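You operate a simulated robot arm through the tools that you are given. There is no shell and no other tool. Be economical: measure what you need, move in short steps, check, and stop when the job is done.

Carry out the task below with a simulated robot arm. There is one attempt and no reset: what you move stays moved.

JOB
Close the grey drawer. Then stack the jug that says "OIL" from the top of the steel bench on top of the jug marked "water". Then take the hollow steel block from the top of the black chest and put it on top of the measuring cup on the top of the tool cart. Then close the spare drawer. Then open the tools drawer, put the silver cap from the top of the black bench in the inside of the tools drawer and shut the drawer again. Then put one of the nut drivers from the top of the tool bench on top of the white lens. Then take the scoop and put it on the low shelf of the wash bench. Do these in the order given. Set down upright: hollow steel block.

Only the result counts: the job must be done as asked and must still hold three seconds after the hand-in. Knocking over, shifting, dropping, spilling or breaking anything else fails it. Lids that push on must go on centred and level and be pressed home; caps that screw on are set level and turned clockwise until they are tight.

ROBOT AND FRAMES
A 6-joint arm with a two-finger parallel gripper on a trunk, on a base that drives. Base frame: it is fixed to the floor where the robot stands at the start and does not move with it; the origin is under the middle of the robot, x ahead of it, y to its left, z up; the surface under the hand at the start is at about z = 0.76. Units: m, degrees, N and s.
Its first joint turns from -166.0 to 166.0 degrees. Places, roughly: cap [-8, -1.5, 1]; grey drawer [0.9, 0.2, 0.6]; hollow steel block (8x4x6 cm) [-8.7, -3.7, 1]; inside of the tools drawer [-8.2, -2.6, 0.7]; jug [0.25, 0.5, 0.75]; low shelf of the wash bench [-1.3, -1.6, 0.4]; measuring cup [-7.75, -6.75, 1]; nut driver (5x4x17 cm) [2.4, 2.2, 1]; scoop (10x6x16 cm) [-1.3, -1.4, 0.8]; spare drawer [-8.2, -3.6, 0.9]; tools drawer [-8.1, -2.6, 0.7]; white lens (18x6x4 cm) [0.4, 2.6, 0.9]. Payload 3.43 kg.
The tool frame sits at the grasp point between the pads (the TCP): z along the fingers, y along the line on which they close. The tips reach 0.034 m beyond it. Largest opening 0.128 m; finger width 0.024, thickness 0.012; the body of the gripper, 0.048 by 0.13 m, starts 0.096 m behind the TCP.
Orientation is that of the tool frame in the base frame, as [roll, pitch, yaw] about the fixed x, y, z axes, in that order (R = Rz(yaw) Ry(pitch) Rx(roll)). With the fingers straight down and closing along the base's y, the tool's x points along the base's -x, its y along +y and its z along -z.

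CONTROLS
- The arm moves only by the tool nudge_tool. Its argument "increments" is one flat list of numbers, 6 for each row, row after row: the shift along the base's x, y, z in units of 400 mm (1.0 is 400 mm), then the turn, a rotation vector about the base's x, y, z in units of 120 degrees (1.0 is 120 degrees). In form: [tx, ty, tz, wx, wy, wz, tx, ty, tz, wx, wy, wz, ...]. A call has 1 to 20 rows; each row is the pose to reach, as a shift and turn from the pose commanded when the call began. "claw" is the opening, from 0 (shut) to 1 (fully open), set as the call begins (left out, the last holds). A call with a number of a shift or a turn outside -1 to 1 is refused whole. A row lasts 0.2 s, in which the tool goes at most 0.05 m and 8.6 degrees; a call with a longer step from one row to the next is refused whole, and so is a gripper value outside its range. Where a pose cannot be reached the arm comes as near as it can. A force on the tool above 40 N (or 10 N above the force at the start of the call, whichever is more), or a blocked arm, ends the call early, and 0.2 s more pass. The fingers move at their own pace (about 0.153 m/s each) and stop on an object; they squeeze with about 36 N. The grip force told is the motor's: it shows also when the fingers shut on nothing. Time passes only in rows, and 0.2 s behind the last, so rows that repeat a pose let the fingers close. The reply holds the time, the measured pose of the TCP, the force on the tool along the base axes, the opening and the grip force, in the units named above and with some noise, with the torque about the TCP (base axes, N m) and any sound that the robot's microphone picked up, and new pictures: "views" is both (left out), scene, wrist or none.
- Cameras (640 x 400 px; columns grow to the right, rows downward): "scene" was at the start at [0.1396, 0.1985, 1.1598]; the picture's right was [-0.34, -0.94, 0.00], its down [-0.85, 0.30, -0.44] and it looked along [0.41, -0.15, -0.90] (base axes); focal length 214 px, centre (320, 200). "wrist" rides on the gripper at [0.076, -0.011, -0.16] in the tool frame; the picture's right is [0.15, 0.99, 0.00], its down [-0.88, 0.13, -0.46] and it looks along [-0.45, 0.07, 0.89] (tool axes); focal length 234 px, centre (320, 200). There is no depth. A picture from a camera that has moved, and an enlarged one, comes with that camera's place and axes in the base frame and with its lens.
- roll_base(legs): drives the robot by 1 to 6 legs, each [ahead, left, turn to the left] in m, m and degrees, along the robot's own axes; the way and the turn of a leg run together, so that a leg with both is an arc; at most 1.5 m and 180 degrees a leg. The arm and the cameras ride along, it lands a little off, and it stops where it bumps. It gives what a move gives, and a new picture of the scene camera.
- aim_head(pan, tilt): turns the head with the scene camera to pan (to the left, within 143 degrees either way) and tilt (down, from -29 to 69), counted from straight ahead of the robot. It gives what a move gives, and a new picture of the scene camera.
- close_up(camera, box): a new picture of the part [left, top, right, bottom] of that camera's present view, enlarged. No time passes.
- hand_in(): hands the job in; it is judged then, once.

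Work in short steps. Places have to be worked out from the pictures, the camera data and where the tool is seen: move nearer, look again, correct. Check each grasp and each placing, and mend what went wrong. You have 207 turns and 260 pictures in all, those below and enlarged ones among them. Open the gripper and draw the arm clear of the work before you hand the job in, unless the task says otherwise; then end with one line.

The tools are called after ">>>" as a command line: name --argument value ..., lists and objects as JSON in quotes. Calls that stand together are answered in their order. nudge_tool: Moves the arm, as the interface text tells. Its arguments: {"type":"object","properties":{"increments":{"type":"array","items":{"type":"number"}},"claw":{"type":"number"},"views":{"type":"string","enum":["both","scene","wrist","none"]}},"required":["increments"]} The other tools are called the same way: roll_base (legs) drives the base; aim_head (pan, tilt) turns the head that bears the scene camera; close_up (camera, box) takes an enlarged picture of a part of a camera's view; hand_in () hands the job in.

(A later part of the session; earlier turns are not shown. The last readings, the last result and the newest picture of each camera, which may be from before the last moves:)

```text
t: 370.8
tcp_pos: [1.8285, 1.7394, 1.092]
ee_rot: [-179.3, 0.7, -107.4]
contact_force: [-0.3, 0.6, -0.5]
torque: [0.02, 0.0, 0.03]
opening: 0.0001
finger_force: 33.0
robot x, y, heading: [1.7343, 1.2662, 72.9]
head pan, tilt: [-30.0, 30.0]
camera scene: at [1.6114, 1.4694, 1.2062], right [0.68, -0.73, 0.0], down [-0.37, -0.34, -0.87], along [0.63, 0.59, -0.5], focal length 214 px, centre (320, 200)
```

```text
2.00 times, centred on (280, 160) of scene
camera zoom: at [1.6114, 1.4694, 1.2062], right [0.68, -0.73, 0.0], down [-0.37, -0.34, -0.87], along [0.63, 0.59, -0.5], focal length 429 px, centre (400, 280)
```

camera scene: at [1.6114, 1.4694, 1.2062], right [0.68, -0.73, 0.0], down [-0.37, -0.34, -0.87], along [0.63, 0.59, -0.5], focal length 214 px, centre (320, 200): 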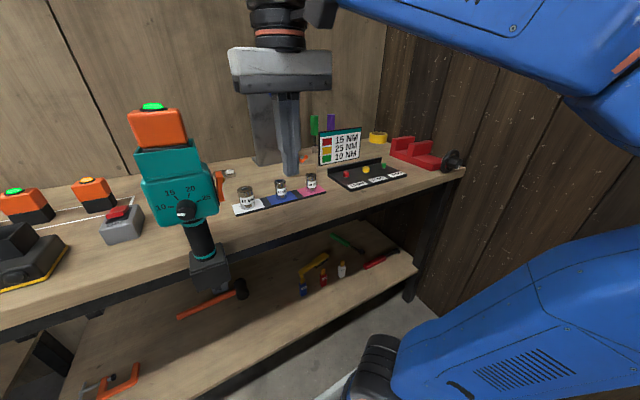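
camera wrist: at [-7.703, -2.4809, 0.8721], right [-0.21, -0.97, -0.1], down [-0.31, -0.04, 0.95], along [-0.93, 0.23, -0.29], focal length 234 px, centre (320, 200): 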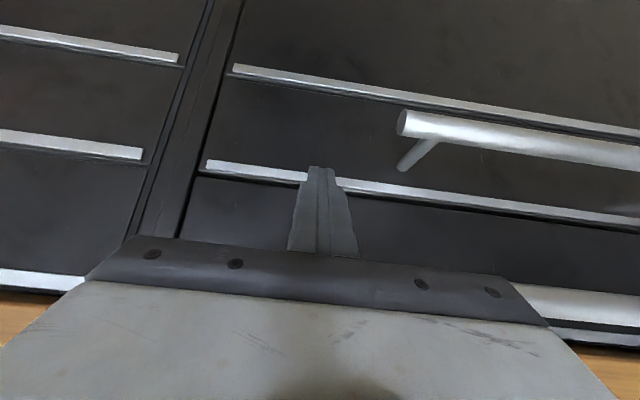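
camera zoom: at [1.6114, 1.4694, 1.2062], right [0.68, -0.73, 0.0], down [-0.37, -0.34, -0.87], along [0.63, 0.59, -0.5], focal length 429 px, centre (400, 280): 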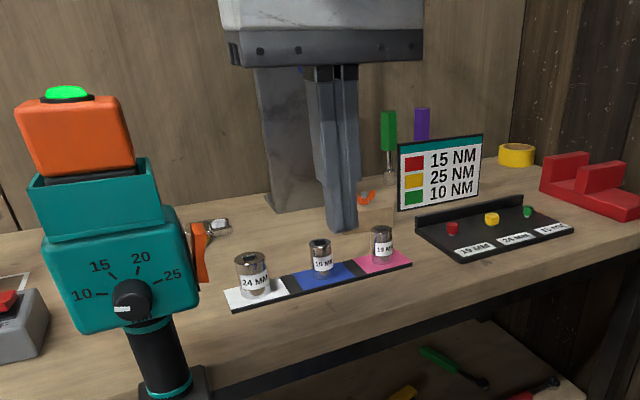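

Two nut drivers (green and purple handles) stand upright behind the sign. I'll go nearer: right 0.3 m, ahead 0.15 m.

>>> roll_base --legs '[[0, -0.3, 0], [0.14, 0, 0]]'

>>> aim_head --pan -12 --tilt 22

```text
t: 373.8
tcp_pos: [2.1536, 1.7867, 1.0908]
ee_rot: [-179.3, 0.8, -107.4]
contact_force: [-0.3, 0.1, 0.5]
torque: [-0.01, -0.02, -0.02]
opening: 0.0
finger_force: 32.9
robot x, y, heading: [2.0565, 1.32, 72.8]
head pan, tilt: [-30.0, 30.0]
camera scene: at [1.9372, 1.5167, 1.2062], right [0.68, -0.73, 0.0], down [-0.37, -0.34, -0.87], along [0.63, 0.59, -0.5], focal length 214 px, centre (320, 200)
```

scene: 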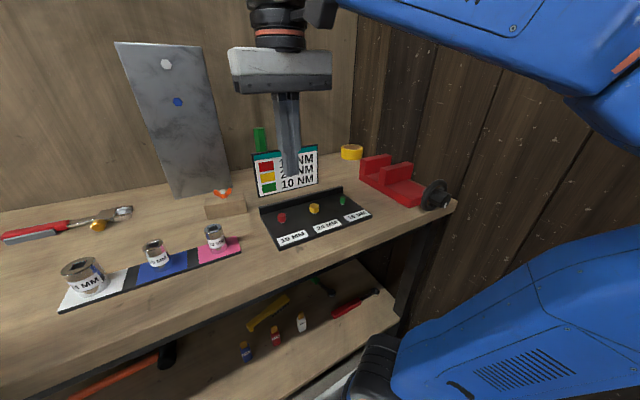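

```text
t: 374.6
tcp_pos: [2.154, 1.7869, 1.092]
ee_rot: [-179.3, 0.7, -107.4]
contact_force: [-0.3, 0.1, -0.3]
torque: [0.01, 0.02, 0.01]
opening: 0.0001
finger_force: 32.7
robot x, y, heading: [2.0551, 1.3146, 72.9]
head pan, tilt: [-12.0, 22.0]
camera scene: at [1.9161, 1.5362, 1.219], right [0.87, -0.49, 0.0], down [-0.18, -0.33, -0.93], along [0.45, 0.81, -0.38], focal length 214 px, centre (320, 200)
```

scene: 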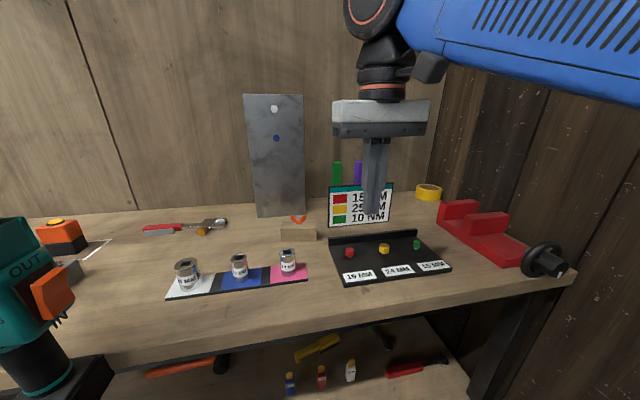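

I'll swing the claw left to uncover the drivers and zoom.

>>> nudge_tool --increments '[-0.1, 0.03, 0, 0, 0, 0, -0.2, 0.06, 0, 0, 0, 0, -0.3, 0.09, 0, 0, 0, 0, -0.4, 0.12, 0, 0, 0, 0, -0.5, 0.15, 0, 0, 0, 0, -0.6, 0.18, 0, 0, 0, 0]' --claw 1 --views "none"

>>> close_up --camera "scene" --box '[270, 140, 430, 260]'

```text
t: 376.0
tcp_pos: [1.9137, 1.859, 1.0929]
ee_rot: [-179.4, 0.7, -107.4]
contact_force: [0.7, 0.1, -0.5]
torque: [0.03, 0.03, 0.01]
opening: 0.1279
finger_force: 0.0
robot x, y, heading: [2.0569, 1.3152, 72.7]
head pan, tilt: [-12.0, 22.0]
```

```text
3.33 times, centred on (350, 200) of scene
camera zoom: at [1.9165, 1.536, 1.2191], right [0.87, -0.49, 0.0], down [-0.18, -0.33, -0.93], along [0.45, 0.81, -0.37], focal length 715 px, centre (220, 200)
```

zoom: 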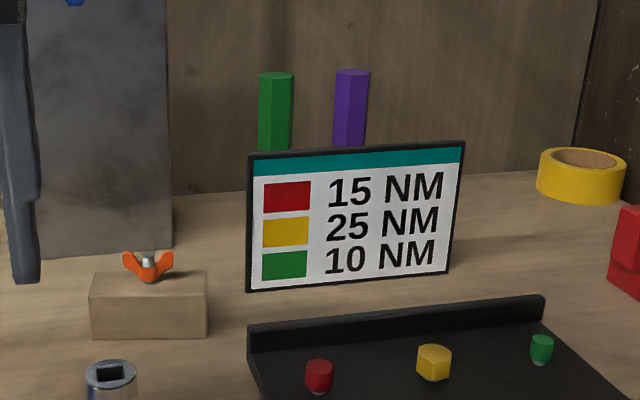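

Green and purple hex handles stand behind the sign, about 0.09 m apart. I'll hover the wrist camera nearer to see how they stand.

>>> nudge_tool --increments '[0.09, 0.04, 0.02, 0, 0, 0, 0.18, 0.08, 0.04, 0, 0, 0, 0.27, 0.12, 0.05, 0, 0, 0, 0.36, 0.16, 0.05, 0, 0, 0, 0.45, 0.2, 0.05, 0, 0, 0, 0.54, 0.24, 0.05, 0, 0, 0, 0.63, 0.28, 0.05, 0, 0, 0, 0.72, 0.32, 0.05, 0, 0, 0, 0.8, 0.36, 0.05, 0, 0, 0, 0.87, 0.39, 0.05, 0, 0, 0]' --views "wrist"

```text
t: 378.2
tcp_pos: [2.2613, 2.0159, 1.1125]
ee_rot: [-179.2, 0.7, -107.3]
contact_force: [-0.6, -1.0, 0.3]
torque: [0.06, 0.0, -0.03]
opening: 0.1279
finger_force: 0.1
robot x, y, heading: [2.0536, 1.3121, 72.9]
head pan, tilt: [-12.0, 22.0]
camera wrist: at [2.2472, 1.9372, 1.2722], right [-0.99, 0.16, -0.01], down [0.13, 0.88, 0.47], along [0.08, 0.46, -0.89], focal length 234 px, centre (320, 200)
```

wrist: 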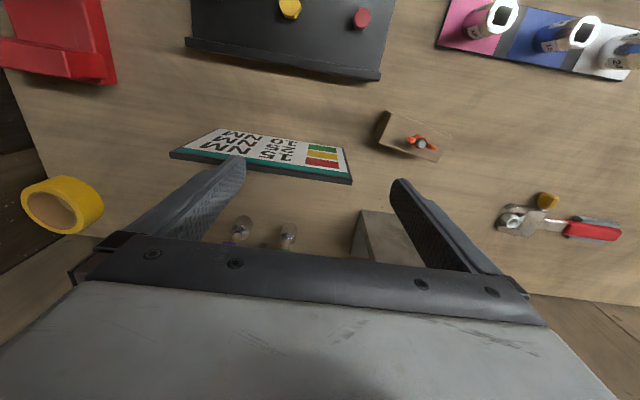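

>>> close_up --camera "wrist" --box '[200, 130, 400, 260]'

```text
3.08 times, centred on (300, 195) of wrist
camera zoom: at [2.2472, 1.9372, 1.2722], right [-0.99, 0.16, -0.01], down [0.13, 0.88, 0.47], along [0.08, 0.46, -0.89], focal length 720 px, centre (382, 215)
```

zoom: 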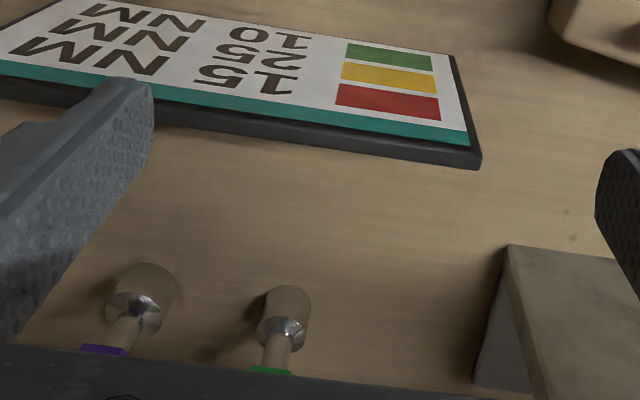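

The drivers stand on their own flat sockets, so one can stand on the lens the same way. Green is at (2.349, 2.187), top z ≈ 1.054, with its neighbour 9 cm to the right. I'll edge the base 5 cm closer, then go above it with a narrowed claw tilted 15° forward.

>>> roll_base --legs '[[0.05, 0, 0]]'

>>> nudge_tool --increments '[0.03, 0.06, 0.01, 0.06, -0.018, 0, 0.07, 0.13, 0.02, 0.1195, -0.037, 0, 0.12, 0.2, 0.02, 0.1195, -0.037, 0, 0.17, 0.27, 0.02, 0.1195, -0.037, 0, 0.18, 0.3, 0.02, 0.1195, -0.037, 0]' --claw 0.59 --views "wrist"

```text
t: 379.1
tcp_pos: [2.2777, 2.0645, 1.1122]
ee_rot: [-179.3, 0.7, -107.3]
contact_force: [0.1, 0.4, -0.5]
torque: [-0.01, 0.0, 0.01]
opening: 0.1276
finger_force: 0.1
robot x, y, heading: [2.071, 1.3608, 72.8]
head pan, tilt: [-12.0, 22.0]
camera scene: at [1.931, 1.5849, 1.219], right [0.87, -0.49, 0.0], down [-0.18, -0.33, -0.93], along [0.45, 0.81, -0.37], focal length 214 px, centre (320, 200)
```

scene: 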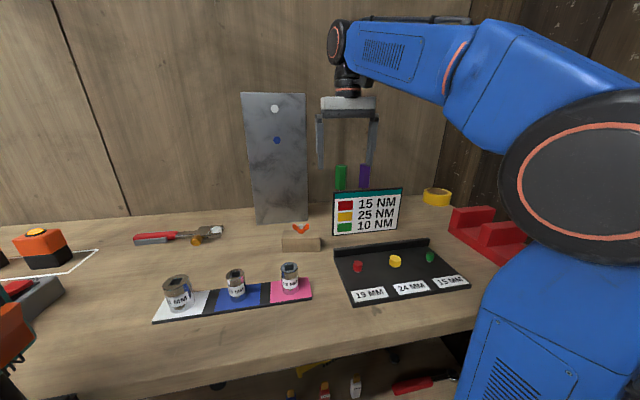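

```text
t: 380.4
tcp_pos: [2.3487, 2.1825, 1.1209]
ee_rot: [-179.3, 15.7, -107.4]
contact_force: [-0.5, 0.4, 0.0]
torque: [0.01, -0.01, 0.01]
opening: 0.0755
finger_force: 0.0
robot x, y, heading: [2.0692, 1.3647, 73.0]
head pan, tilt: [-12.0, 22.0]
camera wrist: at [2.323, 2.0689, 1.2542], right [-0.99, 0.16, -0.05], down [0.09, 0.73, 0.68], along [0.15, 0.66, -0.74], focal length 234 px, centre (320, 200)
```

wrist: 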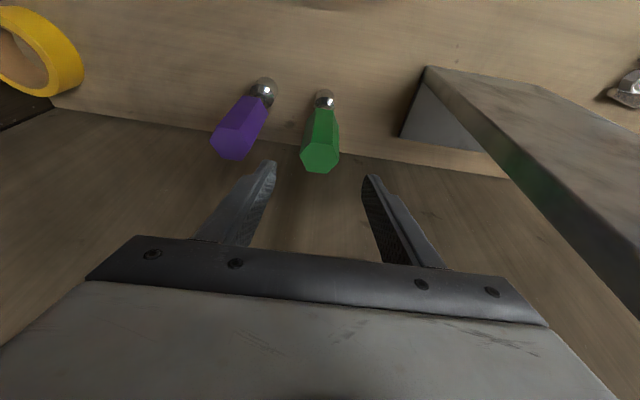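

Perfectly lined up with the green handle. Lowering around it.

>>> nudge_tool --increments '[0.012, 0.024, -0.08, 0, 0, 0, 0.012, 0.024, -0.17, 0, 0, 0, 0.012, 0.024, -0.26, 0, 0, 0, 0.012, 0.024, -0.34, 0, 0, 0]' --views "wrist"

```text
t: 381.4
tcp_pos: [2.352, 2.1936, 0.9831]
ee_rot: [-179.4, 15.7, -107.4]
contact_force: [0.4, 0.1, -0.2]
torque: [0.02, -0.03, -0.02]
opening: 0.0754
finger_force: 0.1
robot x, y, heading: [2.0709, 1.3628, 72.8]
head pan, tilt: [-12.0, 22.0]
camera wrist: at [2.3272, 2.0794, 1.1173], right [-0.99, 0.16, -0.05], down [0.09, 0.73, 0.68], along [0.15, 0.66, -0.73], focal length 234 px, centre (320, 200)
```

wrist: 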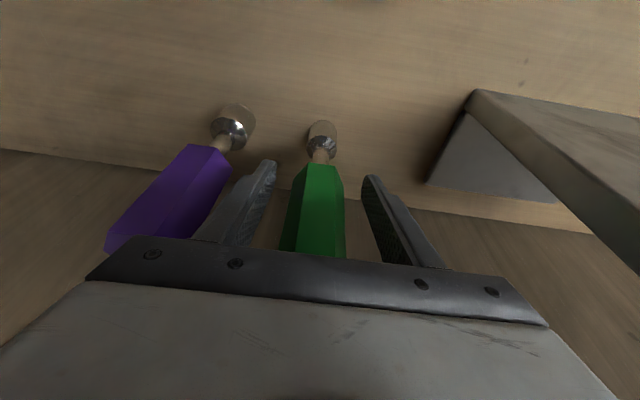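

Well centred between green's flanks and clear of purple. Closing and lifting slightly.

>>> nudge_tool --increments '[0, 0, 0, 0, 0, 0, 0, 0, 0, 0, 0, 0, 0, 0, 0, 0, 0, 0, 0, 0, 0.06, 0, 0, 0, 0, 0, 0.15, 0, 0, 0, 0, 0, 0.25, 0, 0, 0, 0, 0, 0.33, 0, 0, 0]' --claw 0 --views "wrist"

```text
t: 382.9
tcp_pos: [2.3519, 2.1921, 1.1156]
ee_rot: [-179.4, 15.6, -107.4]
contact_force: [-0.6, -0.1, -2.3]
torque: [-0.03, 0.01, -0.01]
opening: 0.0408
finger_force: 35.9
robot x, y, heading: [2.0712, 1.3594, 73.3]
head pan, tilt: [-12.0, 22.0]
camera wrist: at [2.3269, 2.0778, 1.2506], right [-0.99, 0.16, -0.05], down [0.09, 0.73, 0.67], along [0.15, 0.66, -0.74], focal length 234 px, centre (320, 200)
```

wrist: 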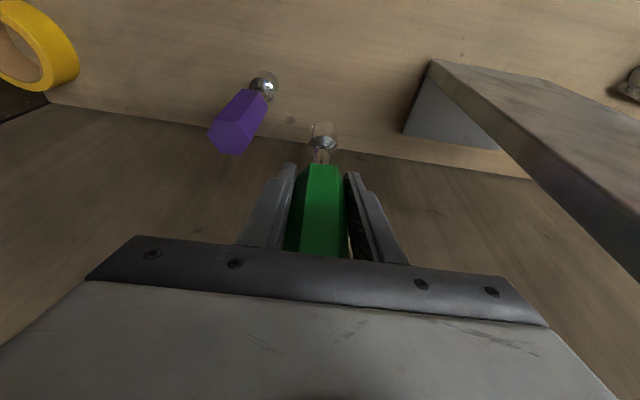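

Held (0.041). I'll raise a little more, then retract over the sign toward me.

>>> nudge_tool --increments '[0, 0, 0.06, 0, 0, 0, 0, 0, 0.1, 0, 0, 0, -0.02, -0.08, 0.1, 0, 0, 0, -0.05, -0.17, 0.1, 0, 0, 0, -0.08, -0.26, 0.1, 0, 0, 0, -0.11, -0.36, 0.1, 0, 0, 0, -0.14, -0.46, 0.1, 0, 0, 0, -0.17, -0.56, 0.1, 0, 0, 0, -0.2, -0.66, 0.1, 0, 0, 0, -0.24, -0.77, 0.1, 0, 0, 0, -0.27, -0.88, 0.1, 0, 0, 0, -0.295, -0.97, 0.1, 0, 0, 0]' --views "scene"

```text
t: 385.6
tcp_pos: [2.2341, 1.8059, 1.1561]
ee_rot: [-179.4, 15.6, -107.4]
contact_force: [0.5, 1.2, -3.3]
torque: [-0.04, 0.0, -0.01]
opening: 0.0408
finger_force: 35.9
robot x, y, heading: [2.0713, 1.3614, 72.7]
head pan, tilt: [-12.0, 22.0]
camera scene: at [1.931, 1.5851, 1.219], right [0.87, -0.49, 0.0], down [-0.18, -0.33, -0.93], along [0.45, 0.81, -0.37], focal length 214 px, centre (320, 200)
```

scene: 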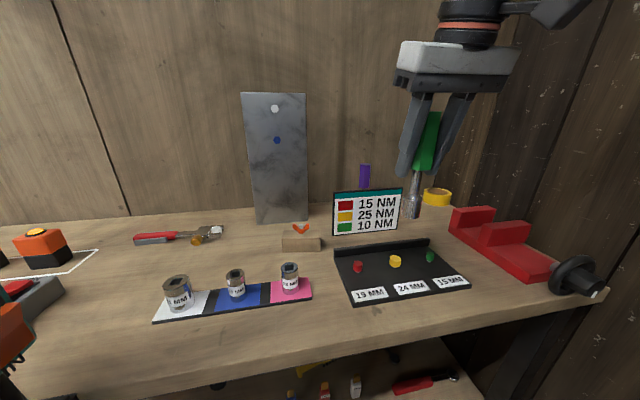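

Clean. I'll back off 0.28 m and strafe left to the lens.

>>> roll_base --legs '[[-0.28, 0, 0], [0, 1.0, 0.2], [0, 0.95, 0]]'

>>> aim_head --pan -5 --tilt 35

```text
t: 396.8
tcp_pos: [0.3154, 2.1112, 1.1567]
ee_rot: [-179.4, 15.6, -107.8]
contact_force: [0.1, 0.4, -2.1]
torque: [0.02, -0.03, -0.03]
opening: 0.0409
finger_force: 35.9
robot x, y, heading: [0.1482, 1.671, 72.5]
head pan, tilt: [-12.0, 22.0]
camera scene: at [0.0107, 1.8935, 1.219], right [0.87, -0.49, 0.0], down [-0.18, -0.33, -0.93], along [0.46, 0.81, -0.37], focal length 214 px, centre (320, 200)
```

scene: 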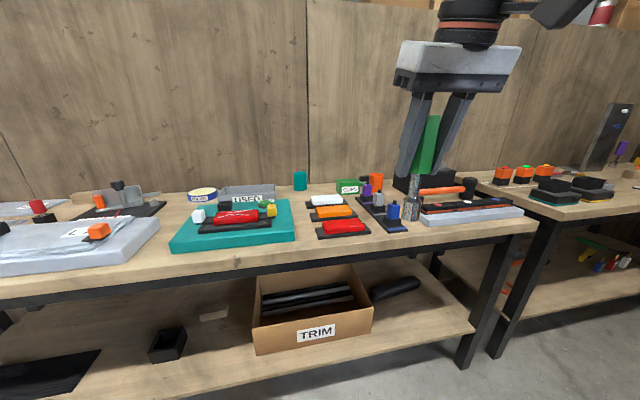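

```text
t: 397.5
tcp_pos: [0.3162, 2.1116, 1.1549]
ee_rot: [-179.4, 15.7, -107.8]
contact_force: [0.8, -0.2, -3.0]
torque: [-0.04, -0.01, -0.02]
opening: 0.0413
finger_force: 35.5
robot x, y, heading: [0.1527, 1.6701, 72.4]
head pan, tilt: [-5.0, 35.0]
camera scene: at [-0.0013, 1.8941, 1.1985], right [0.92, -0.38, 0.0], down [-0.22, -0.53, -0.82], along [0.31, 0.76, -0.57], focal length 214 px, centre (320, 200)
```

scene: 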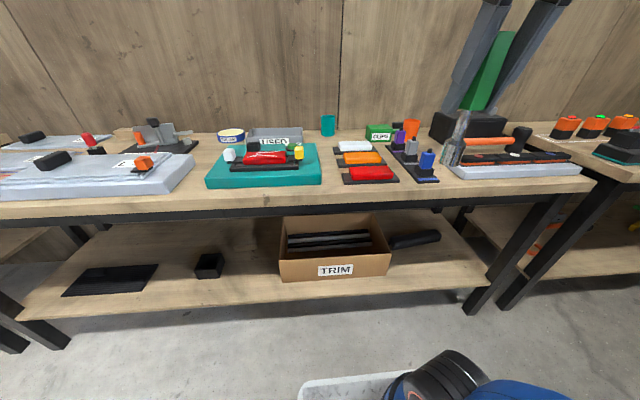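

Zoom on the white lens to judge its top.

>>> close_up --camera "scene" --box '[320, 120, 420, 190]'

```text
5.71 times, centred on (370, 155) of scene
camera zoom: at [-0.0013, 1.8941, 1.1985], right [0.92, -0.38, 0.0], down [-0.22, -0.53, -0.82], along [0.31, 0.76, -0.57], focal length 1226 px, centre (34, 457)
```

zoom: 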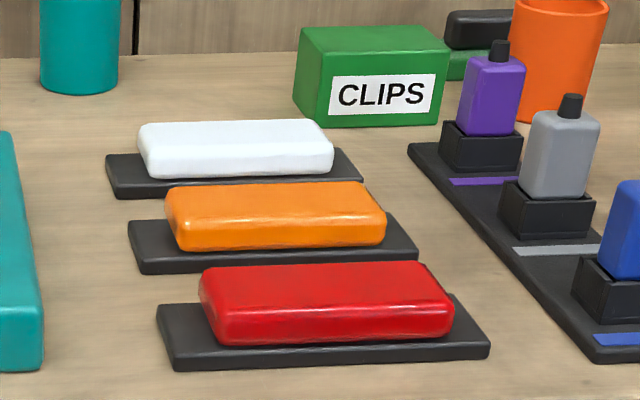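

The lens has a flat top on a black plate; the driver can stand on it. I'll move 0.2 m closer and view it with the wrist camera.

>>> roll_base --legs '[[0.2, 0, 0.4]]'

>>> close_up --camera "wrist" --box '[160, 80, 480, 280]'

```text
t: 399.1
tcp_pos: [0.3718, 2.3052, 1.1557]
ee_rot: [-179.4, 15.7, -107.2]
contact_force: [0.7, -0.1, -2.5]
torque: [0.03, -0.01, -0.01]
opening: 0.0408
finger_force: 36.1
robot x, y, heading: [0.2075, 1.8674, 73.2]
head pan, tilt: [-5.0, 35.0]
camera scene: at [0.0562, 2.0851, 1.1984], right [0.93, -0.37, 0.0], down [-0.21, -0.53, -0.82], along [0.31, 0.76, -0.57], focal length 214 px, centre (320, 200)
```

scene: 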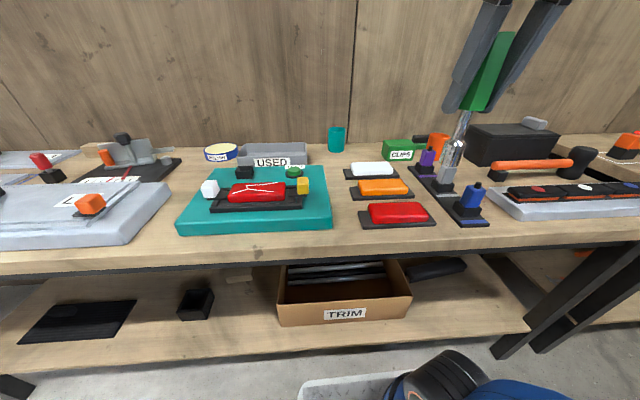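

```text
2.00 times, centred on (320, 180) of wrist
camera zoom: at [0.3457, 2.191, 1.2904], right [-0.99, 0.16, -0.05], down [0.09, 0.73, 0.68], along [0.15, 0.66, -0.74], focal length 468 px, centre (320, 240)
```

zoom: 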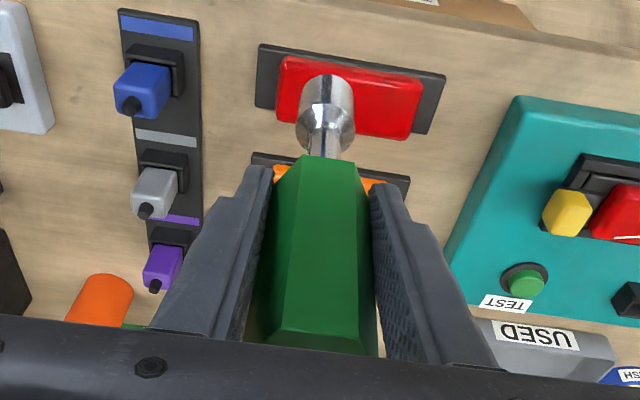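

From both cameras the lens tops are at z ≈ 0.893 with even 0.11 m spacing; white is at about (0.44, 2.595). One zoom to refine.

>>> close_up --camera "scene" --box '[330, 140, 430, 220]'

```text
5.00 times, centred on (380, 180) of scene
camera zoom: at [0.0562, 2.0851, 1.1984], right [0.93, -0.37, 0.0], down [-0.21, -0.53, -0.82], along [0.31, 0.76, -0.57], focal length 1072 px, centre (20, 300)
```

zoom: 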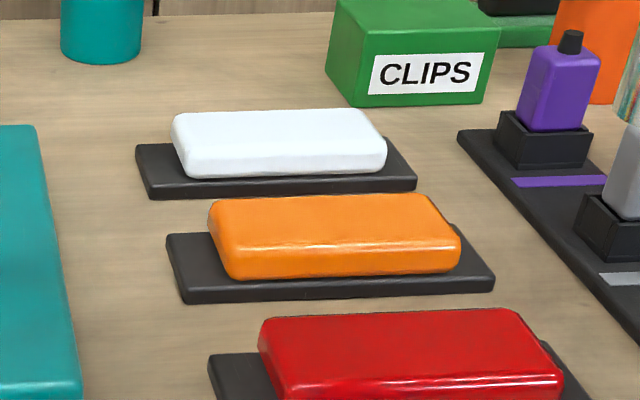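

White ≈ (0.451, 2.608). I'll hover just left of it so the wrist camera sees it unobstructed.

>>> nudge_tool --increments '[-0.035, 0.093, 0, 0, 0, 0, -0.07, 0.187, 0, 0, 0, 0, -0.105, 0.28, 0, 0, 0, 0, -0.14, 0.373, 0, 0, 0, 0, -0.175, 0.467, 0, 0, 0, 0, -0.21, 0.56, 0, 0, 0, 0]' --views "none"

>>> close_up --camera "wrist" --box '[120, 60, 440, 260]'

```text
t: 400.5
tcp_pos: [0.2877, 2.5301, 1.1566]
ee_rot: [-179.4, 15.8, -107.3]
contact_force: [-0.7, -1.6, -1.9]
torque: [0.06, 0.03, 0.03]
opening: 0.0407
finger_force: 36.2
robot x, y, heading: [0.2095, 1.8617, 73.0]
head pan, tilt: [-5.0, 35.0]
```

```text
2.00 times, centred on (280, 160) of wrist
camera zoom: at [0.2623, 2.415, 1.2912], right [-0.99, 0.16, -0.05], down [0.09, 0.73, 0.68], along [0.15, 0.66, -0.73], focal length 468 px, centre (400, 280)
```

zoom: 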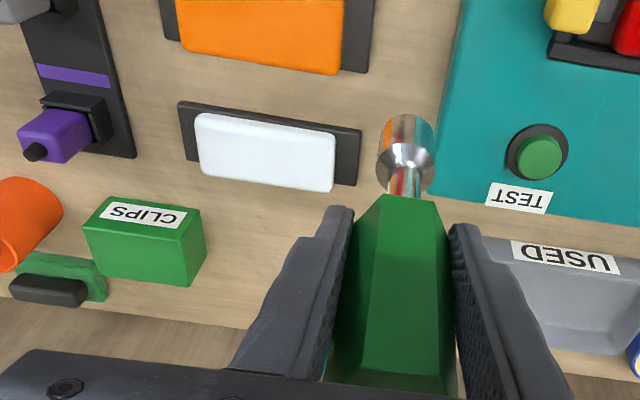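

The wrist ray gives (0.442, 2.598); averaged, the target is (0.446, 2.603). The driver's foot hangs about 9 mm nearer than the TCP, so I go to TCP (0.447, 2.612) and lower to just above.

>>> nudge_tool --increments '[0.1, 0.05, 0, 0, 0, 0, 0.2, 0.1, 0, 0, 0, 0, 0.3, 0.155, 0, 0, 0, 0, 0.398, 0.205, 0, 0, 0, 0, 0.398, 0.205, -0.1, 0, 0, 0, 0.398, 0.205, -0.2, 0, 0, 0, 0.398, 0.205, -0.3, 0, 0, 0, 0.398, 0.205, -0.36, 0, 0, 0]' --views "none"

>>> close_up --camera "scene" --box '[330, 90, 430, 190]'

>>> close_up --camera "wrist" --box '[200, 60, 440, 260]'

```text
t: 402.3
tcp_pos: [0.4473, 2.611, 1.0122]
ee_rot: [-179.4, 15.7, -107.2]
contact_force: [0.0, -0.9, -3.4]
torque: [0.04, -0.01, 0.01]
opening: 0.0408
finger_force: 36.0
robot x, y, heading: [0.2076, 1.8615, 73.3]
head pan, tilt: [-5.0, 35.0]
```

```text
4.00 times, centred on (380, 140) of scene
camera zoom: at [0.0562, 2.0851, 1.1984], right [0.93, -0.37, 0.0], down [-0.21, -0.53, -0.82], along [0.31, 0.76, -0.57], focal length 858 px, centre (80, 440)
```

zoom: 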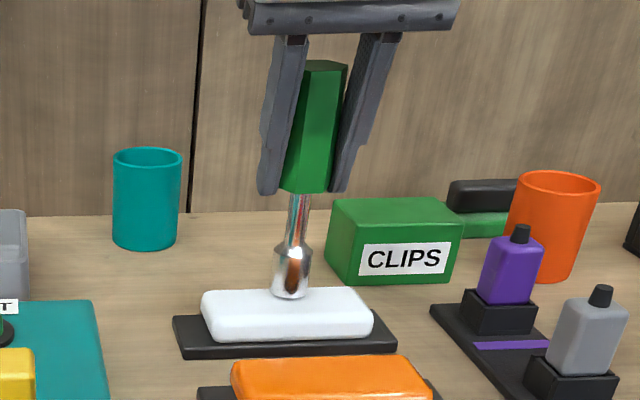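

```text
2.00 times, centred on (320, 160) of wrist
camera zoom: at [0.4211, 2.4965, 1.1464], right [-0.99, 0.16, -0.05], down [0.09, 0.73, 0.68], along [0.15, 0.66, -0.74], focal length 468 px, centre (320, 280)
```

zoom: 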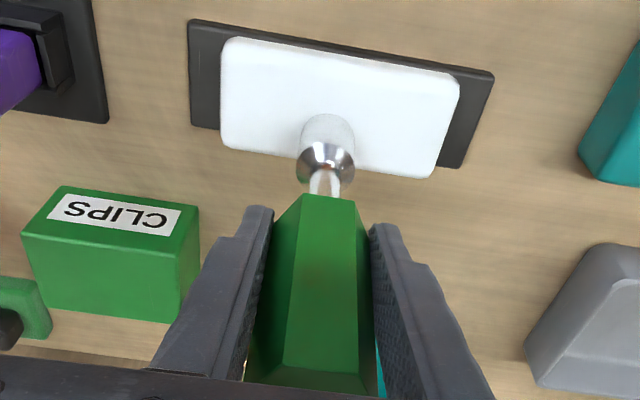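

The socket is over the lens centre in both views. Lowering gently to contact.

>>> nudge_tool --increments '[0, 0, -0.02, 0, 0, 0, 0, 0, -0.035, 0, 0, 0, 0, 0, -0.045, 0, 0, 0, 0, 0, -0.045, 0, 0, 0]' --views "none"

>>> nudge_tool --increments '[0, 0, -0.005, 0, 0, 0, 0, 0, -0.005, 0, 0, 0]' --views "none"

>>> nudge_tool --increments '[0, 0, -0.005, 0, 0, 0, 0, 0, -0.005, 0, 0, 0]' --views "none"

```text
t: 403.3
tcp_pos: [0.446, 2.61, 0.9953]
ee_rot: [-179.4, 15.8, -107.2]
contact_force: [-2.6, 1.3, 33.9]
torque: [0.43, 0.6, 0.0]
opening: 0.0409
finger_force: 35.9
robot x, y, heading: [0.2098, 1.863, 73.4]
head pan, tilt: [-5.0, 35.0]
```

```text
t: 403.9
tcp_pos: [0.4449, 2.6114, 0.9934]
ee_rot: [-179.4, 15.8, -107.1]
contact_force: [-4.5, -0.2, 33.6]
torque: [0.3, 0.64, 0.03]
opening: 0.0407
finger_force: 35.9
robot x, y, heading: [0.2097, 1.8618, 73.1]
head pan, tilt: [-5.0, 35.0]
```

```text
t: 404.5
tcp_pos: [0.4464, 2.6101, 0.9928]
ee_rot: [-179.4, 15.8, -107.2]
contact_force: [-2.1, 0.3, 34.1]
torque: [0.31, 0.59, 0.04]
opening: 0.0411
finger_force: 36.5
robot x, y, heading: [0.2094, 1.8649, 73.1]
head pan, tilt: [-5.0, 35.0]
```

Contact reached (34 N). I'll ease up slightly and check that it's upright before releasing.

>>> nudge_tool --increments '[0, 0, 0.008, 0, 0, 0, 0, 0, 0.008, 0, 0, 0]' --views "none"

>>> close_up --camera "scene" --box '[330, 90, 430, 190]'

```text
t: 405.1
tcp_pos: [0.4471, 2.6119, 0.9934]
ee_rot: [-179.2, 15.5, -107.2]
contact_force: [0.2, -0.7, -3.4]
torque: [-0.03, 0.01, 0.02]
opening: 0.0407
finger_force: 35.5
robot x, y, heading: [0.2076, 1.8638, 73.2]
head pan, tilt: [-5.0, 35.0]
```

```text
4.00 times, centred on (380, 140) of scene
camera zoom: at [0.0562, 2.0851, 1.1984], right [0.93, -0.37, 0.0], down [-0.21, -0.53, -0.82], along [0.31, 0.76, -0.57], focal length 858 px, centre (80, 440)
```

zoom: 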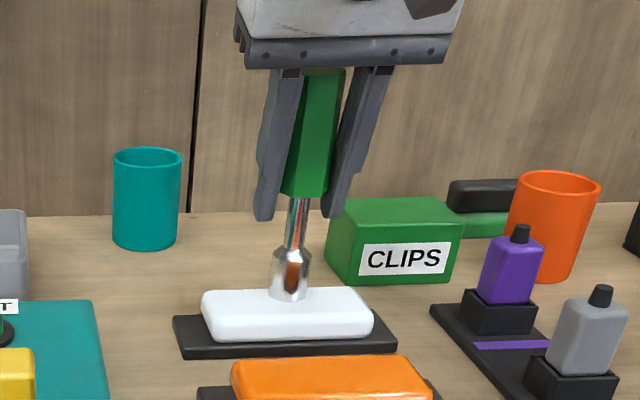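

Upright. I'll lower 2.4 mm to a light touch and open a little.

>>> nudge_tool --increments '[0, 0, -0.006, 0, 0, 0, 0, 0, -0.006, 0, 0, 0]' --views "none"

>>> nudge_tool --increments '[0, 0, 0, 0, 0, 0, 0, 0, 0, 0, 0, 0]' --claw 0.4 --views "none"

>>> close_up --camera "scene" --box '[330, 90, 430, 190]'

```text
t: 405.7
tcp_pos: [0.447, 2.6113, 0.9914]
ee_rot: [-179.3, 15.7, -107.4]
contact_force: [2.6, -0.3, 8.9]
torque: [0.09, -0.15, 0.0]
opening: 0.0408
finger_force: 36.1
robot x, y, heading: [0.215, 1.8634, 73.2]
head pan, tilt: [-5.0, 35.0]
```

```text
t: 406.3
tcp_pos: [0.4466, 2.6115, 0.9911]
ee_rot: [-179.4, 15.6, -107.2]
contact_force: [-0.1, 0.1, 0.4]
torque: [0.01, -0.01, 0.01]
opening: 0.0514
finger_force: 0.1
robot x, y, heading: [0.2102, 1.8634, 73.1]
head pan, tilt: [-5.0, 35.0]
```

```text
4.00 times, centred on (380, 140) of scene
camera zoom: at [0.0561, 2.0851, 1.1984], right [0.93, -0.37, 0.0], down [-0.21, -0.53, -0.82], along [0.31, 0.76, -0.57], focal length 858 px, centre (80, 440)
```

zoom: 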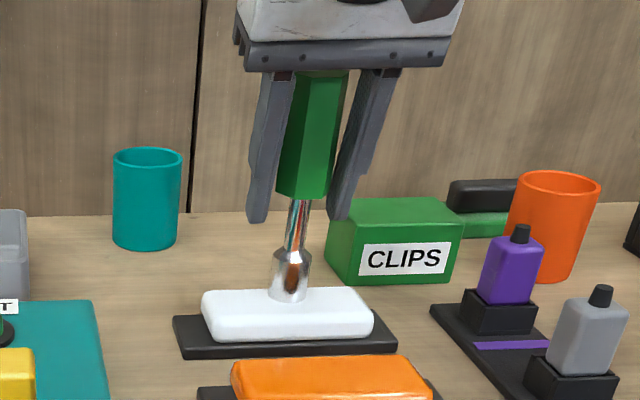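

It stands free. Opening wider and rising straight up.

>>> nudge_tool --increments '[0, 0, 0, 0, 0, 0, 0, 0, 0.05, 0, 0, 0, 0, 0, 0.13, 0, 0, 0, 0, 0, 0.22, 0, 0, 0, 0, 0, 0.31, 0, 0, 0, 0, 0, 0.38, 0, 0, 0, -0.02, -0.08, 0.38, 0, 0, 0, -0.05, -0.17, 0.38, 0, 0, 0, -0.08, -0.27, 0.38, 0, 0, 0]' --claw 0.62 --views "none"

>>> close_up --camera "scene" --box '[310, 80, 450, 200]'

```text
t: 408.3
tcp_pos: [0.4147, 2.5039, 1.1414]
ee_rot: [-179.3, 15.6, -107.3]
contact_force: [-0.1, 0.4, -0.8]
torque: [-0.06, -0.04, 0.0]
opening: 0.0794
finger_force: 0.0
robot x, y, heading: [0.207, 1.866, 73.2]
head pan, tilt: [-5.0, 35.0]
```

```text
3.33 times, centred on (380, 140) of scene
camera zoom: at [0.0562, 2.0856, 1.1984], right [0.93, -0.37, 0.0], down [-0.21, -0.53, -0.82], along [0.31, 0.76, -0.57], focal length 715 px, centre (120, 400)
```

zoom: 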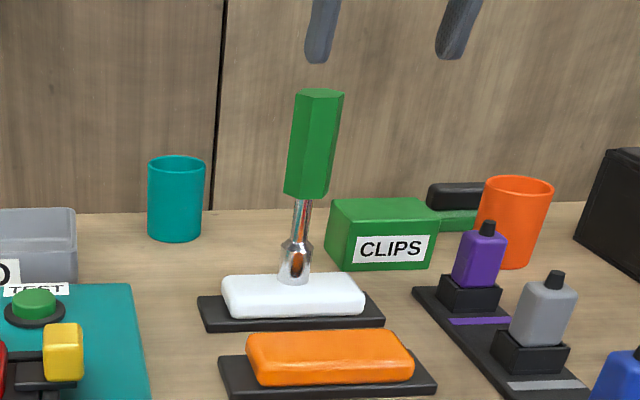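

The nut driver stands on the white lens. Last: the scoop. I'll straighten and retract the arm, then drive back the way I came.

>>> nudge_tool --increments '[-0.02, -0.08, 0, -0.06, 0.018, 0, -0.05, -0.17, 0, -0.1195, 0.037, 0, -0.08, -0.27, -0.02, -0.1195, 0.037, 0, -0.11, -0.37, -0.05, -0.1195, 0.037, 0, -0.14, -0.46, -0.1, -0.1195, 0.037, 0]' --views "none"

>>> roll_base --legs '[[-0.12, 0, -0.2], [0, 1.06, 0], [-1.0, 0, 0], [-1.0, 0, 0]]'

```text
t: 409.5
tcp_pos: [0.3575, 2.3201, 1.1028]
ee_rot: [-179.3, 0.5, -107.2]
contact_force: [0.4, 0.5, -0.5]
torque: [-0.07, -0.01, 0.0]
opening: 0.0794
finger_force: 0.0
robot x, y, heading: [0.2074, 1.8625, 73.2]
head pan, tilt: [-5.0, 35.0]
```

```text
t: 425.4
tcp_pos: [-1.2848, 0.6068, 1.1033]
ee_rot: [-179.5, 0.6, -107.6]
contact_force: [-0.2, -0.1, 0.4]
torque: [0.03, 0.02, 0.06]
opening: 0.0795
finger_force: 0.1
robot x, y, heading: [-1.4328, 0.1502, 72.6]
head pan, tilt: [-5.0, 35.0]
camera scene: at [-1.5876, 0.3724, 1.1984], right [0.93, -0.38, 0.0], down [-0.22, -0.53, -0.82], along [0.31, 0.76, -0.57], focal length 214 px, centre (320, 200)
```

scene: 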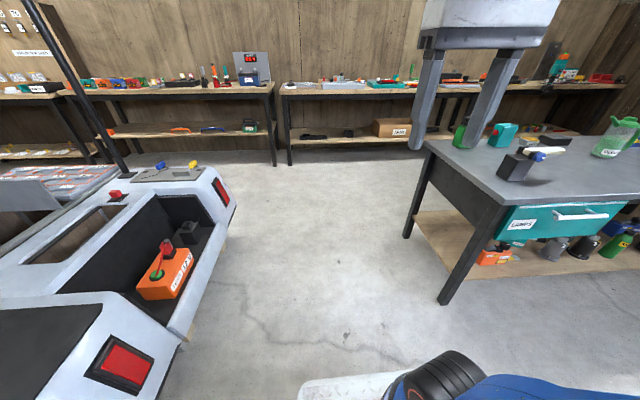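

On schedule. Now right along the lane, turn to face the wash bench's east side, and shift left.

>>> roll_base --legs '[[-0.08, 0, 0], [0, -1.35, 0], [0, 0, 90], [0, 0.9, 0]]'

>>> aim_head --pan 15 --tilt 30

```text
t: 439.0
tcp_pos: [-0.7617, -0.5863, 1.1033]
ee_rot: [-179.3, 0.7, -21.1]
contact_force: [0.9, -0.3, 0.1]
torque: [-0.01, 0.0, 0.02]
opening: 0.0796
finger_force: 0.0
robot x, y, heading: [-0.3153, -0.7675, 159.4]
head pan, tilt: [-5.0, 35.0]
stopped in leg 4: the robot was blocked; the commanded pose is now the measured one
camera scene: at [-0.5476, -0.9046, 1.1984], right [0.44, 0.9, 0.0], down [0.52, -0.25, -0.82], along [-0.74, 0.36, -0.57], focal length 214 px, centre (320, 200)
```

scene: 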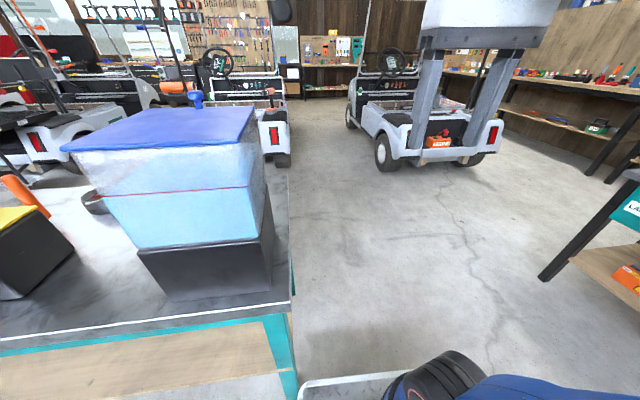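

```text
t: 439.9
tcp_pos: [-0.7602, -0.5847, 1.1037]
ee_rot: [-179.5, 0.7, -21.1]
contact_force: [-0.4, 0.2, -0.6]
torque: [-0.02, -0.03, 0.01]
opening: 0.0796
finger_force: 0.1
robot x, y, heading: [-0.3162, -0.767, 159.4]
head pan, tilt: [15.0, 30.0]
camera scene: at [-0.5583, -0.9337, 1.2062], right [0.1, 0.99, 0.0], down [0.5, -0.05, -0.87], along [-0.86, 0.09, -0.5], focal length 214 px, centre (320, 200)
```

scene: 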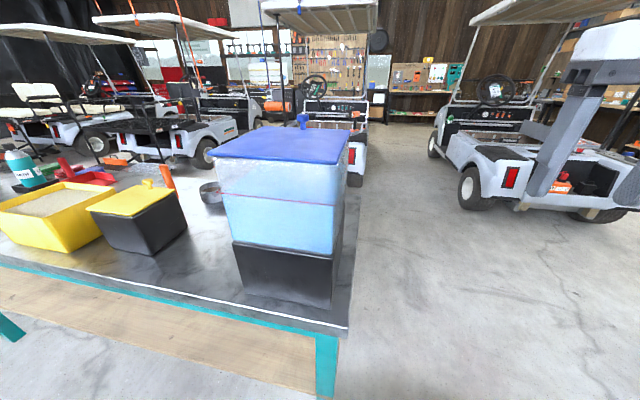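

I bumped the wash bench's corner leg lightly, since its edge is closer than I judged (q ≈ -0.52). I'll back away, square up and continue left with more clearance.

>>> roll_base --legs '[[-0.16, 0, 0], [0, 0, 3.4], [0, 0.6, 0]]'

>>> close_up --camera "scene" --box '[120, 80, 480, 300]'

```text
t: 444.7
tcp_pos: [-0.7999, -1.2447, 1.104]
ee_rot: [-179.4, 0.7, -17.5]
contact_force: [0.7, 0.0, -0.5]
torque: [-0.01, -0.05, 0.0]
opening: 0.0795
finger_force: 0.1
robot x, y, heading: [-0.345, -1.3941, 162.6]
head pan, tilt: [15.0, 30.0]
camera scene: at [-0.5762, -1.5792, 1.2062], right [0.04, 1.0, 0.0], down [0.5, -0.02, -0.87], along [-0.87, 0.03, -0.5], focal length 214 px, centre (320, 200)
```

scene: 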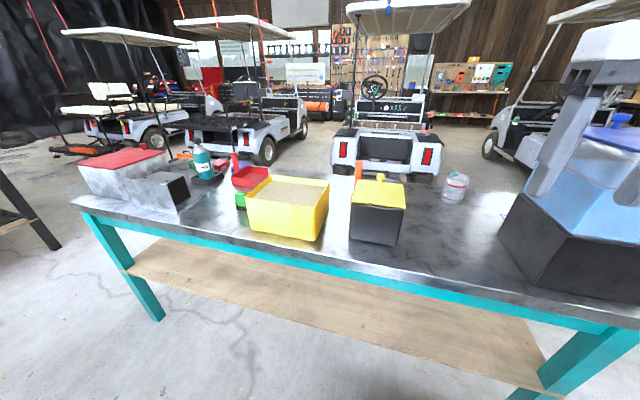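

```text
1.78 times, centred on (300, 190) of scene
camera zoom: at [-0.5762, -1.5792, 1.2062], right [0.04, 1.0, 0.0], down [0.5, -0.02, -0.87], along [-0.87, 0.03, -0.5], focal length 381 px, centre (356, 218)
```

zoom: 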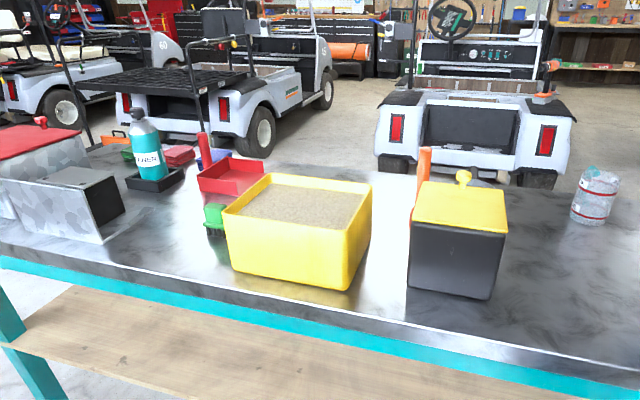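

The orange-handled scoop stands behind the black box with the yellow lid. The blue tank is close on the right, so I'll shift the claw left first, then advance the base 0.12 m and view from above.

>>> nudge_tool --increments '[-0.03, -0.09, 0, 0, 0, 0, -0.06, -0.18, 0, 0, 0, 0, -0.09, -0.28, 0, 0, 0, 0, -0.11, -0.37, 0, 0, 0, 0]' --claw 1 --views "none"

>>> roll_base --legs '[[0.12, 0, 0]]'

>>> nudge_tool --increments '[-0.1, 0.0, 0, 0, 0, 0, -0.2, 0, 0, 0, 0, 0, -0.3, 0, 0, 0, 0, 0, -0.4, 0, 0, 0, 0, 0, -0.5, 0, 0, 0, 0, 0]' --views "wrist"

```text
t: 445.7
tcp_pos: [-0.8434, -1.3922, 1.1045]
ee_rot: [-179.4, 0.8, -17.6]
contact_force: [-0.1, 0.3, 1.0]
torque: [0.02, 0.06, -0.04]
opening: 0.1279
finger_force: 0.1
robot x, y, heading: [-0.3471, -1.3964, 162.9]
head pan, tilt: [15.0, 30.0]
```

```text
t: 446.9
tcp_pos: [-0.9587, -1.3554, 1.1045]
ee_rot: [-179.3, 0.7, -17.6]
contact_force: [0.4, -0.3, -0.6]
torque: [0.0, 0.01, -0.02]
opening: 0.1281
finger_force: 0.1
robot x, y, heading: [-0.4609, -1.3599, 163.1]
head pan, tilt: [15.0, 30.0]
camera scene: at [-0.691, -1.5435, 1.2062], right [0.04, 1.0, 0.0], down [0.5, -0.02, -0.87], along [-0.87, 0.03, -0.5], focal length 214 px, centre (320, 200)
```

scene: 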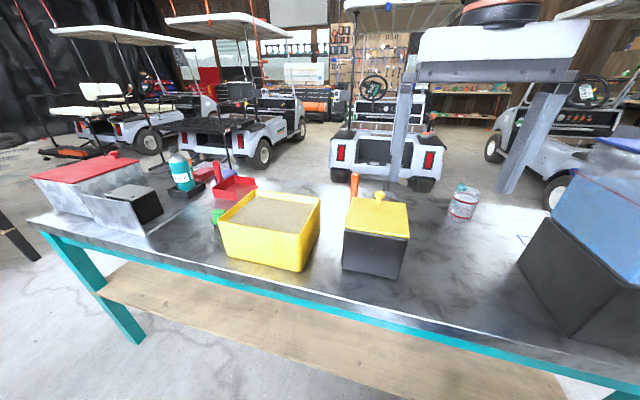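

```text
t: 448.1
tcp_pos: [-1.1584, -1.3549, 1.1034]
ee_rot: [-179.4, 0.7, -17.6]
contact_force: [-0.1, -0.5, 1.4]
torque: [-0.02, 0.09, 0.0]
opening: 0.1281
finger_force: 0.0
robot x, y, heading: [-0.4601, -1.3587, 162.7]
head pan, tilt: [15.0, 30.0]
camera wrist: at [-1.081, -1.3711, 1.2645], right [-0.16, -0.99, -0.01], down [-0.87, 0.13, 0.47], along [-0.46, 0.08, -0.88], focal length 234 px, centre (320, 200)
```

wrist: 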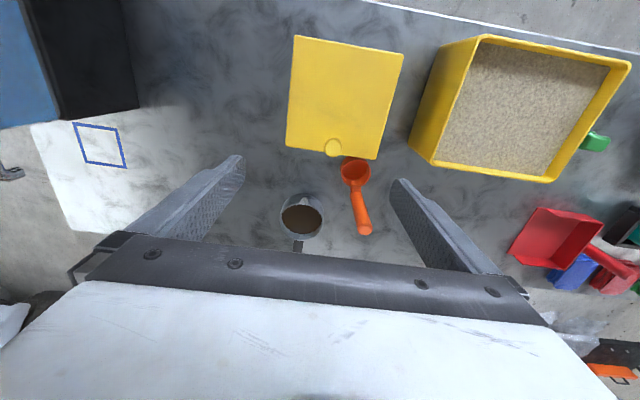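

The orange scoop stands cup-down with its handle on the far (west) side, and a mug of dark liquid is near it, so the west side is the better approach. I'll retract the arm and drive around the bench's north end.

>>> nudge_tool --increments '[0.1, 0.0, 0, 0, 0, 0, 0.2, 0, 0, 0, 0, 0, 0.3, -0.02, 0, 0, 0, 0, 0.4, -0.04, 0, 0, 0, 0, 0.5, -0.06, 0, 0, 0, 0, 0.6, -0.08, 0, 0, 0, 0]' --claw 0.4 --views "none"

>>> roll_base --legs '[[-0.3, 0, 0], [0, -0.93, 0], [0, 0, 180], [-1.0, 0, 0], [-0.9, 0, 0]]'

>>> aim_head --pan -70 --tilt 40

```text
t: 449.6
tcp_pos: [-0.9182, -1.3895, 1.1045]
ee_rot: [-179.3, 0.7, -17.5]
contact_force: [-0.9, 0.0, 0.2]
torque: [0.02, -0.04, 0.0]
opening: 0.0512
finger_force: 0.1
robot x, y, heading: [-0.4607, -1.3603, 162.8]
head pan, tilt: [15.0, 30.0]
```

```text
t: 472.5
tcp_pos: [-1.2617, 0.0493, 1.1056]
ee_rot: [-179.4, 0.6, 162.3]
contact_force: [-0.6, -0.1, 0.2]
torque: [0.0, -0.02, 0.0]
opening: 0.051
finger_force: 0.0
robot x, y, heading: [-1.7198, 0.0214, -17.3]
head pan, tilt: [15.0, 30.0]
camera scene: at [-1.4875, 0.2022, 1.2062], right [-0.04, -1.0, 0.0], down [-0.5, 0.02, -0.87], along [0.87, -0.03, -0.5], focal length 214 px, centre (320, 200)
```

scene: 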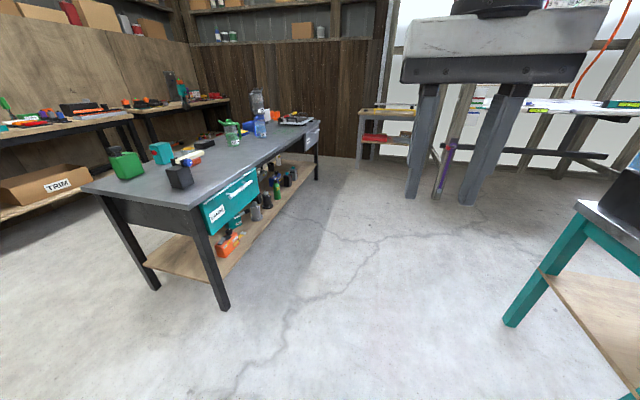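

```text
t: 474.1
tcp_pos: [-1.2616, 0.0488, 1.1047]
ee_rot: [-179.4, 0.7, 162.4]
contact_force: [0.7, -0.2, 0.5]
torque: [0.03, 0.01, 0.0]
opening: 0.0511
finger_force: 0.0
robot x, y, heading: [-1.7193, 0.0183, -17.5]
head pan, tilt: [-70.0, 40.0]
camera scene: at [-1.5738, 0.1209, 1.1909], right [-1.0, -0.05, 0.0], down [-0.03, 0.64, -0.77], along [0.04, -0.77, -0.64], focal length 214 px, centre (320, 200)
```

scene: 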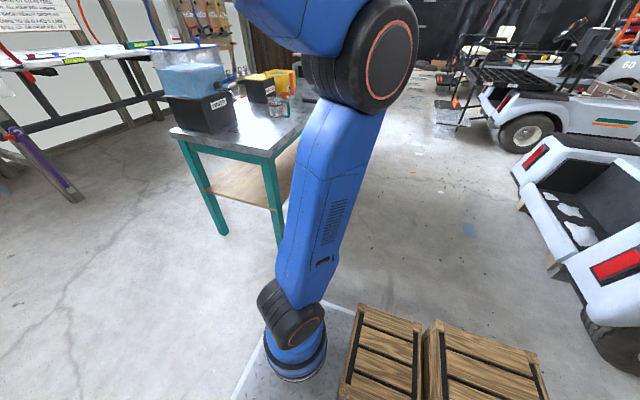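

The west side is clear. I'll strafe right (south) 1.25 m alongside the bench and view.

>>> roll_base --legs '[[0, -1.25, 0.4]]'

>>> aim_head --pan -15 --tilt 40

```text
t: 480.4
tcp_pos: [-1.6342, -1.1439, 1.1045]
ee_rot: [-179.3, 0.8, 162.4]
contact_force: [-0.2, 0.4, 0.2]
torque: [-0.02, 0.01, 0.01]
opening: 0.0511
finger_force: 0.0
robot x, y, heading: [-2.0948, -1.1712, -17.4]
head pan, tilt: [-70.0, 40.0]
camera scene: at [-1.9459, -1.0709, 1.1909], right [-1.0, -0.04, 0.0], down [-0.03, 0.64, -0.77], along [0.03, -0.77, -0.64], focal length 214 px, centre (320, 200)
```

scene: 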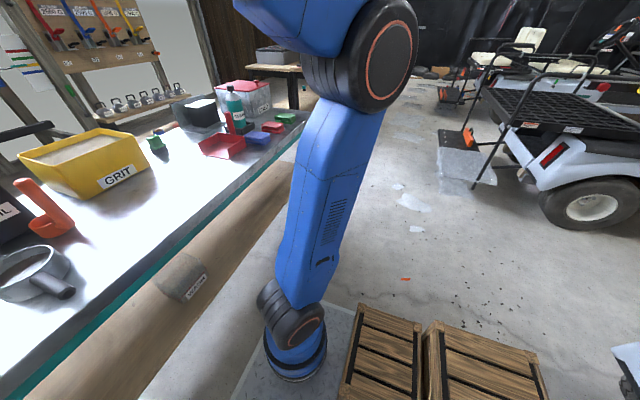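

```text
t: 481.7
tcp_pos: [-1.6352, -1.1432, 1.1048]
ee_rot: [-179.5, 0.6, 162.3]
contact_force: [0.4, 0.4, -0.4]
torque: [-0.01, 0.02, 0.03]
opening: 0.0513
finger_force: 0.2
robot x, y, heading: [-2.0946, -1.1716, -17.6]
head pan, tilt: [-15.0, 40.0]
camera scene: at [-1.878, -1.0316, 1.1909], right [-0.54, -0.84, 0.0], down [-0.54, 0.35, -0.77], along [0.65, -0.41, -0.64], focal length 214 px, centre (320, 200)
```

scene: 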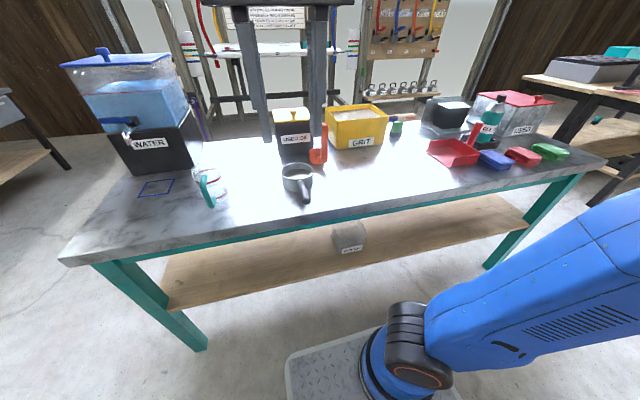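

Good view. Zooming on the scoop.

>>> close_up --camera "scene" --box '[260, 95, 400, 205]'

```text
3.64 times, centred on (330, 150) of scene
camera zoom: at [-1.878, -1.0316, 1.1909], right [-0.54, -0.84, 0.0], down [-0.54, 0.35, -0.77], along [0.65, -0.41, -0.64], focal length 780 px, centre (284, 382)
```

zoom: 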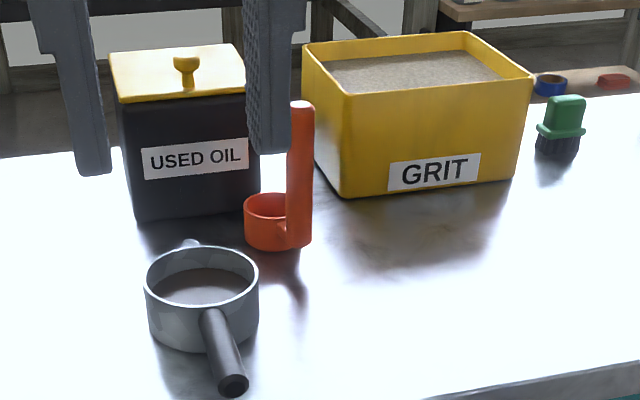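

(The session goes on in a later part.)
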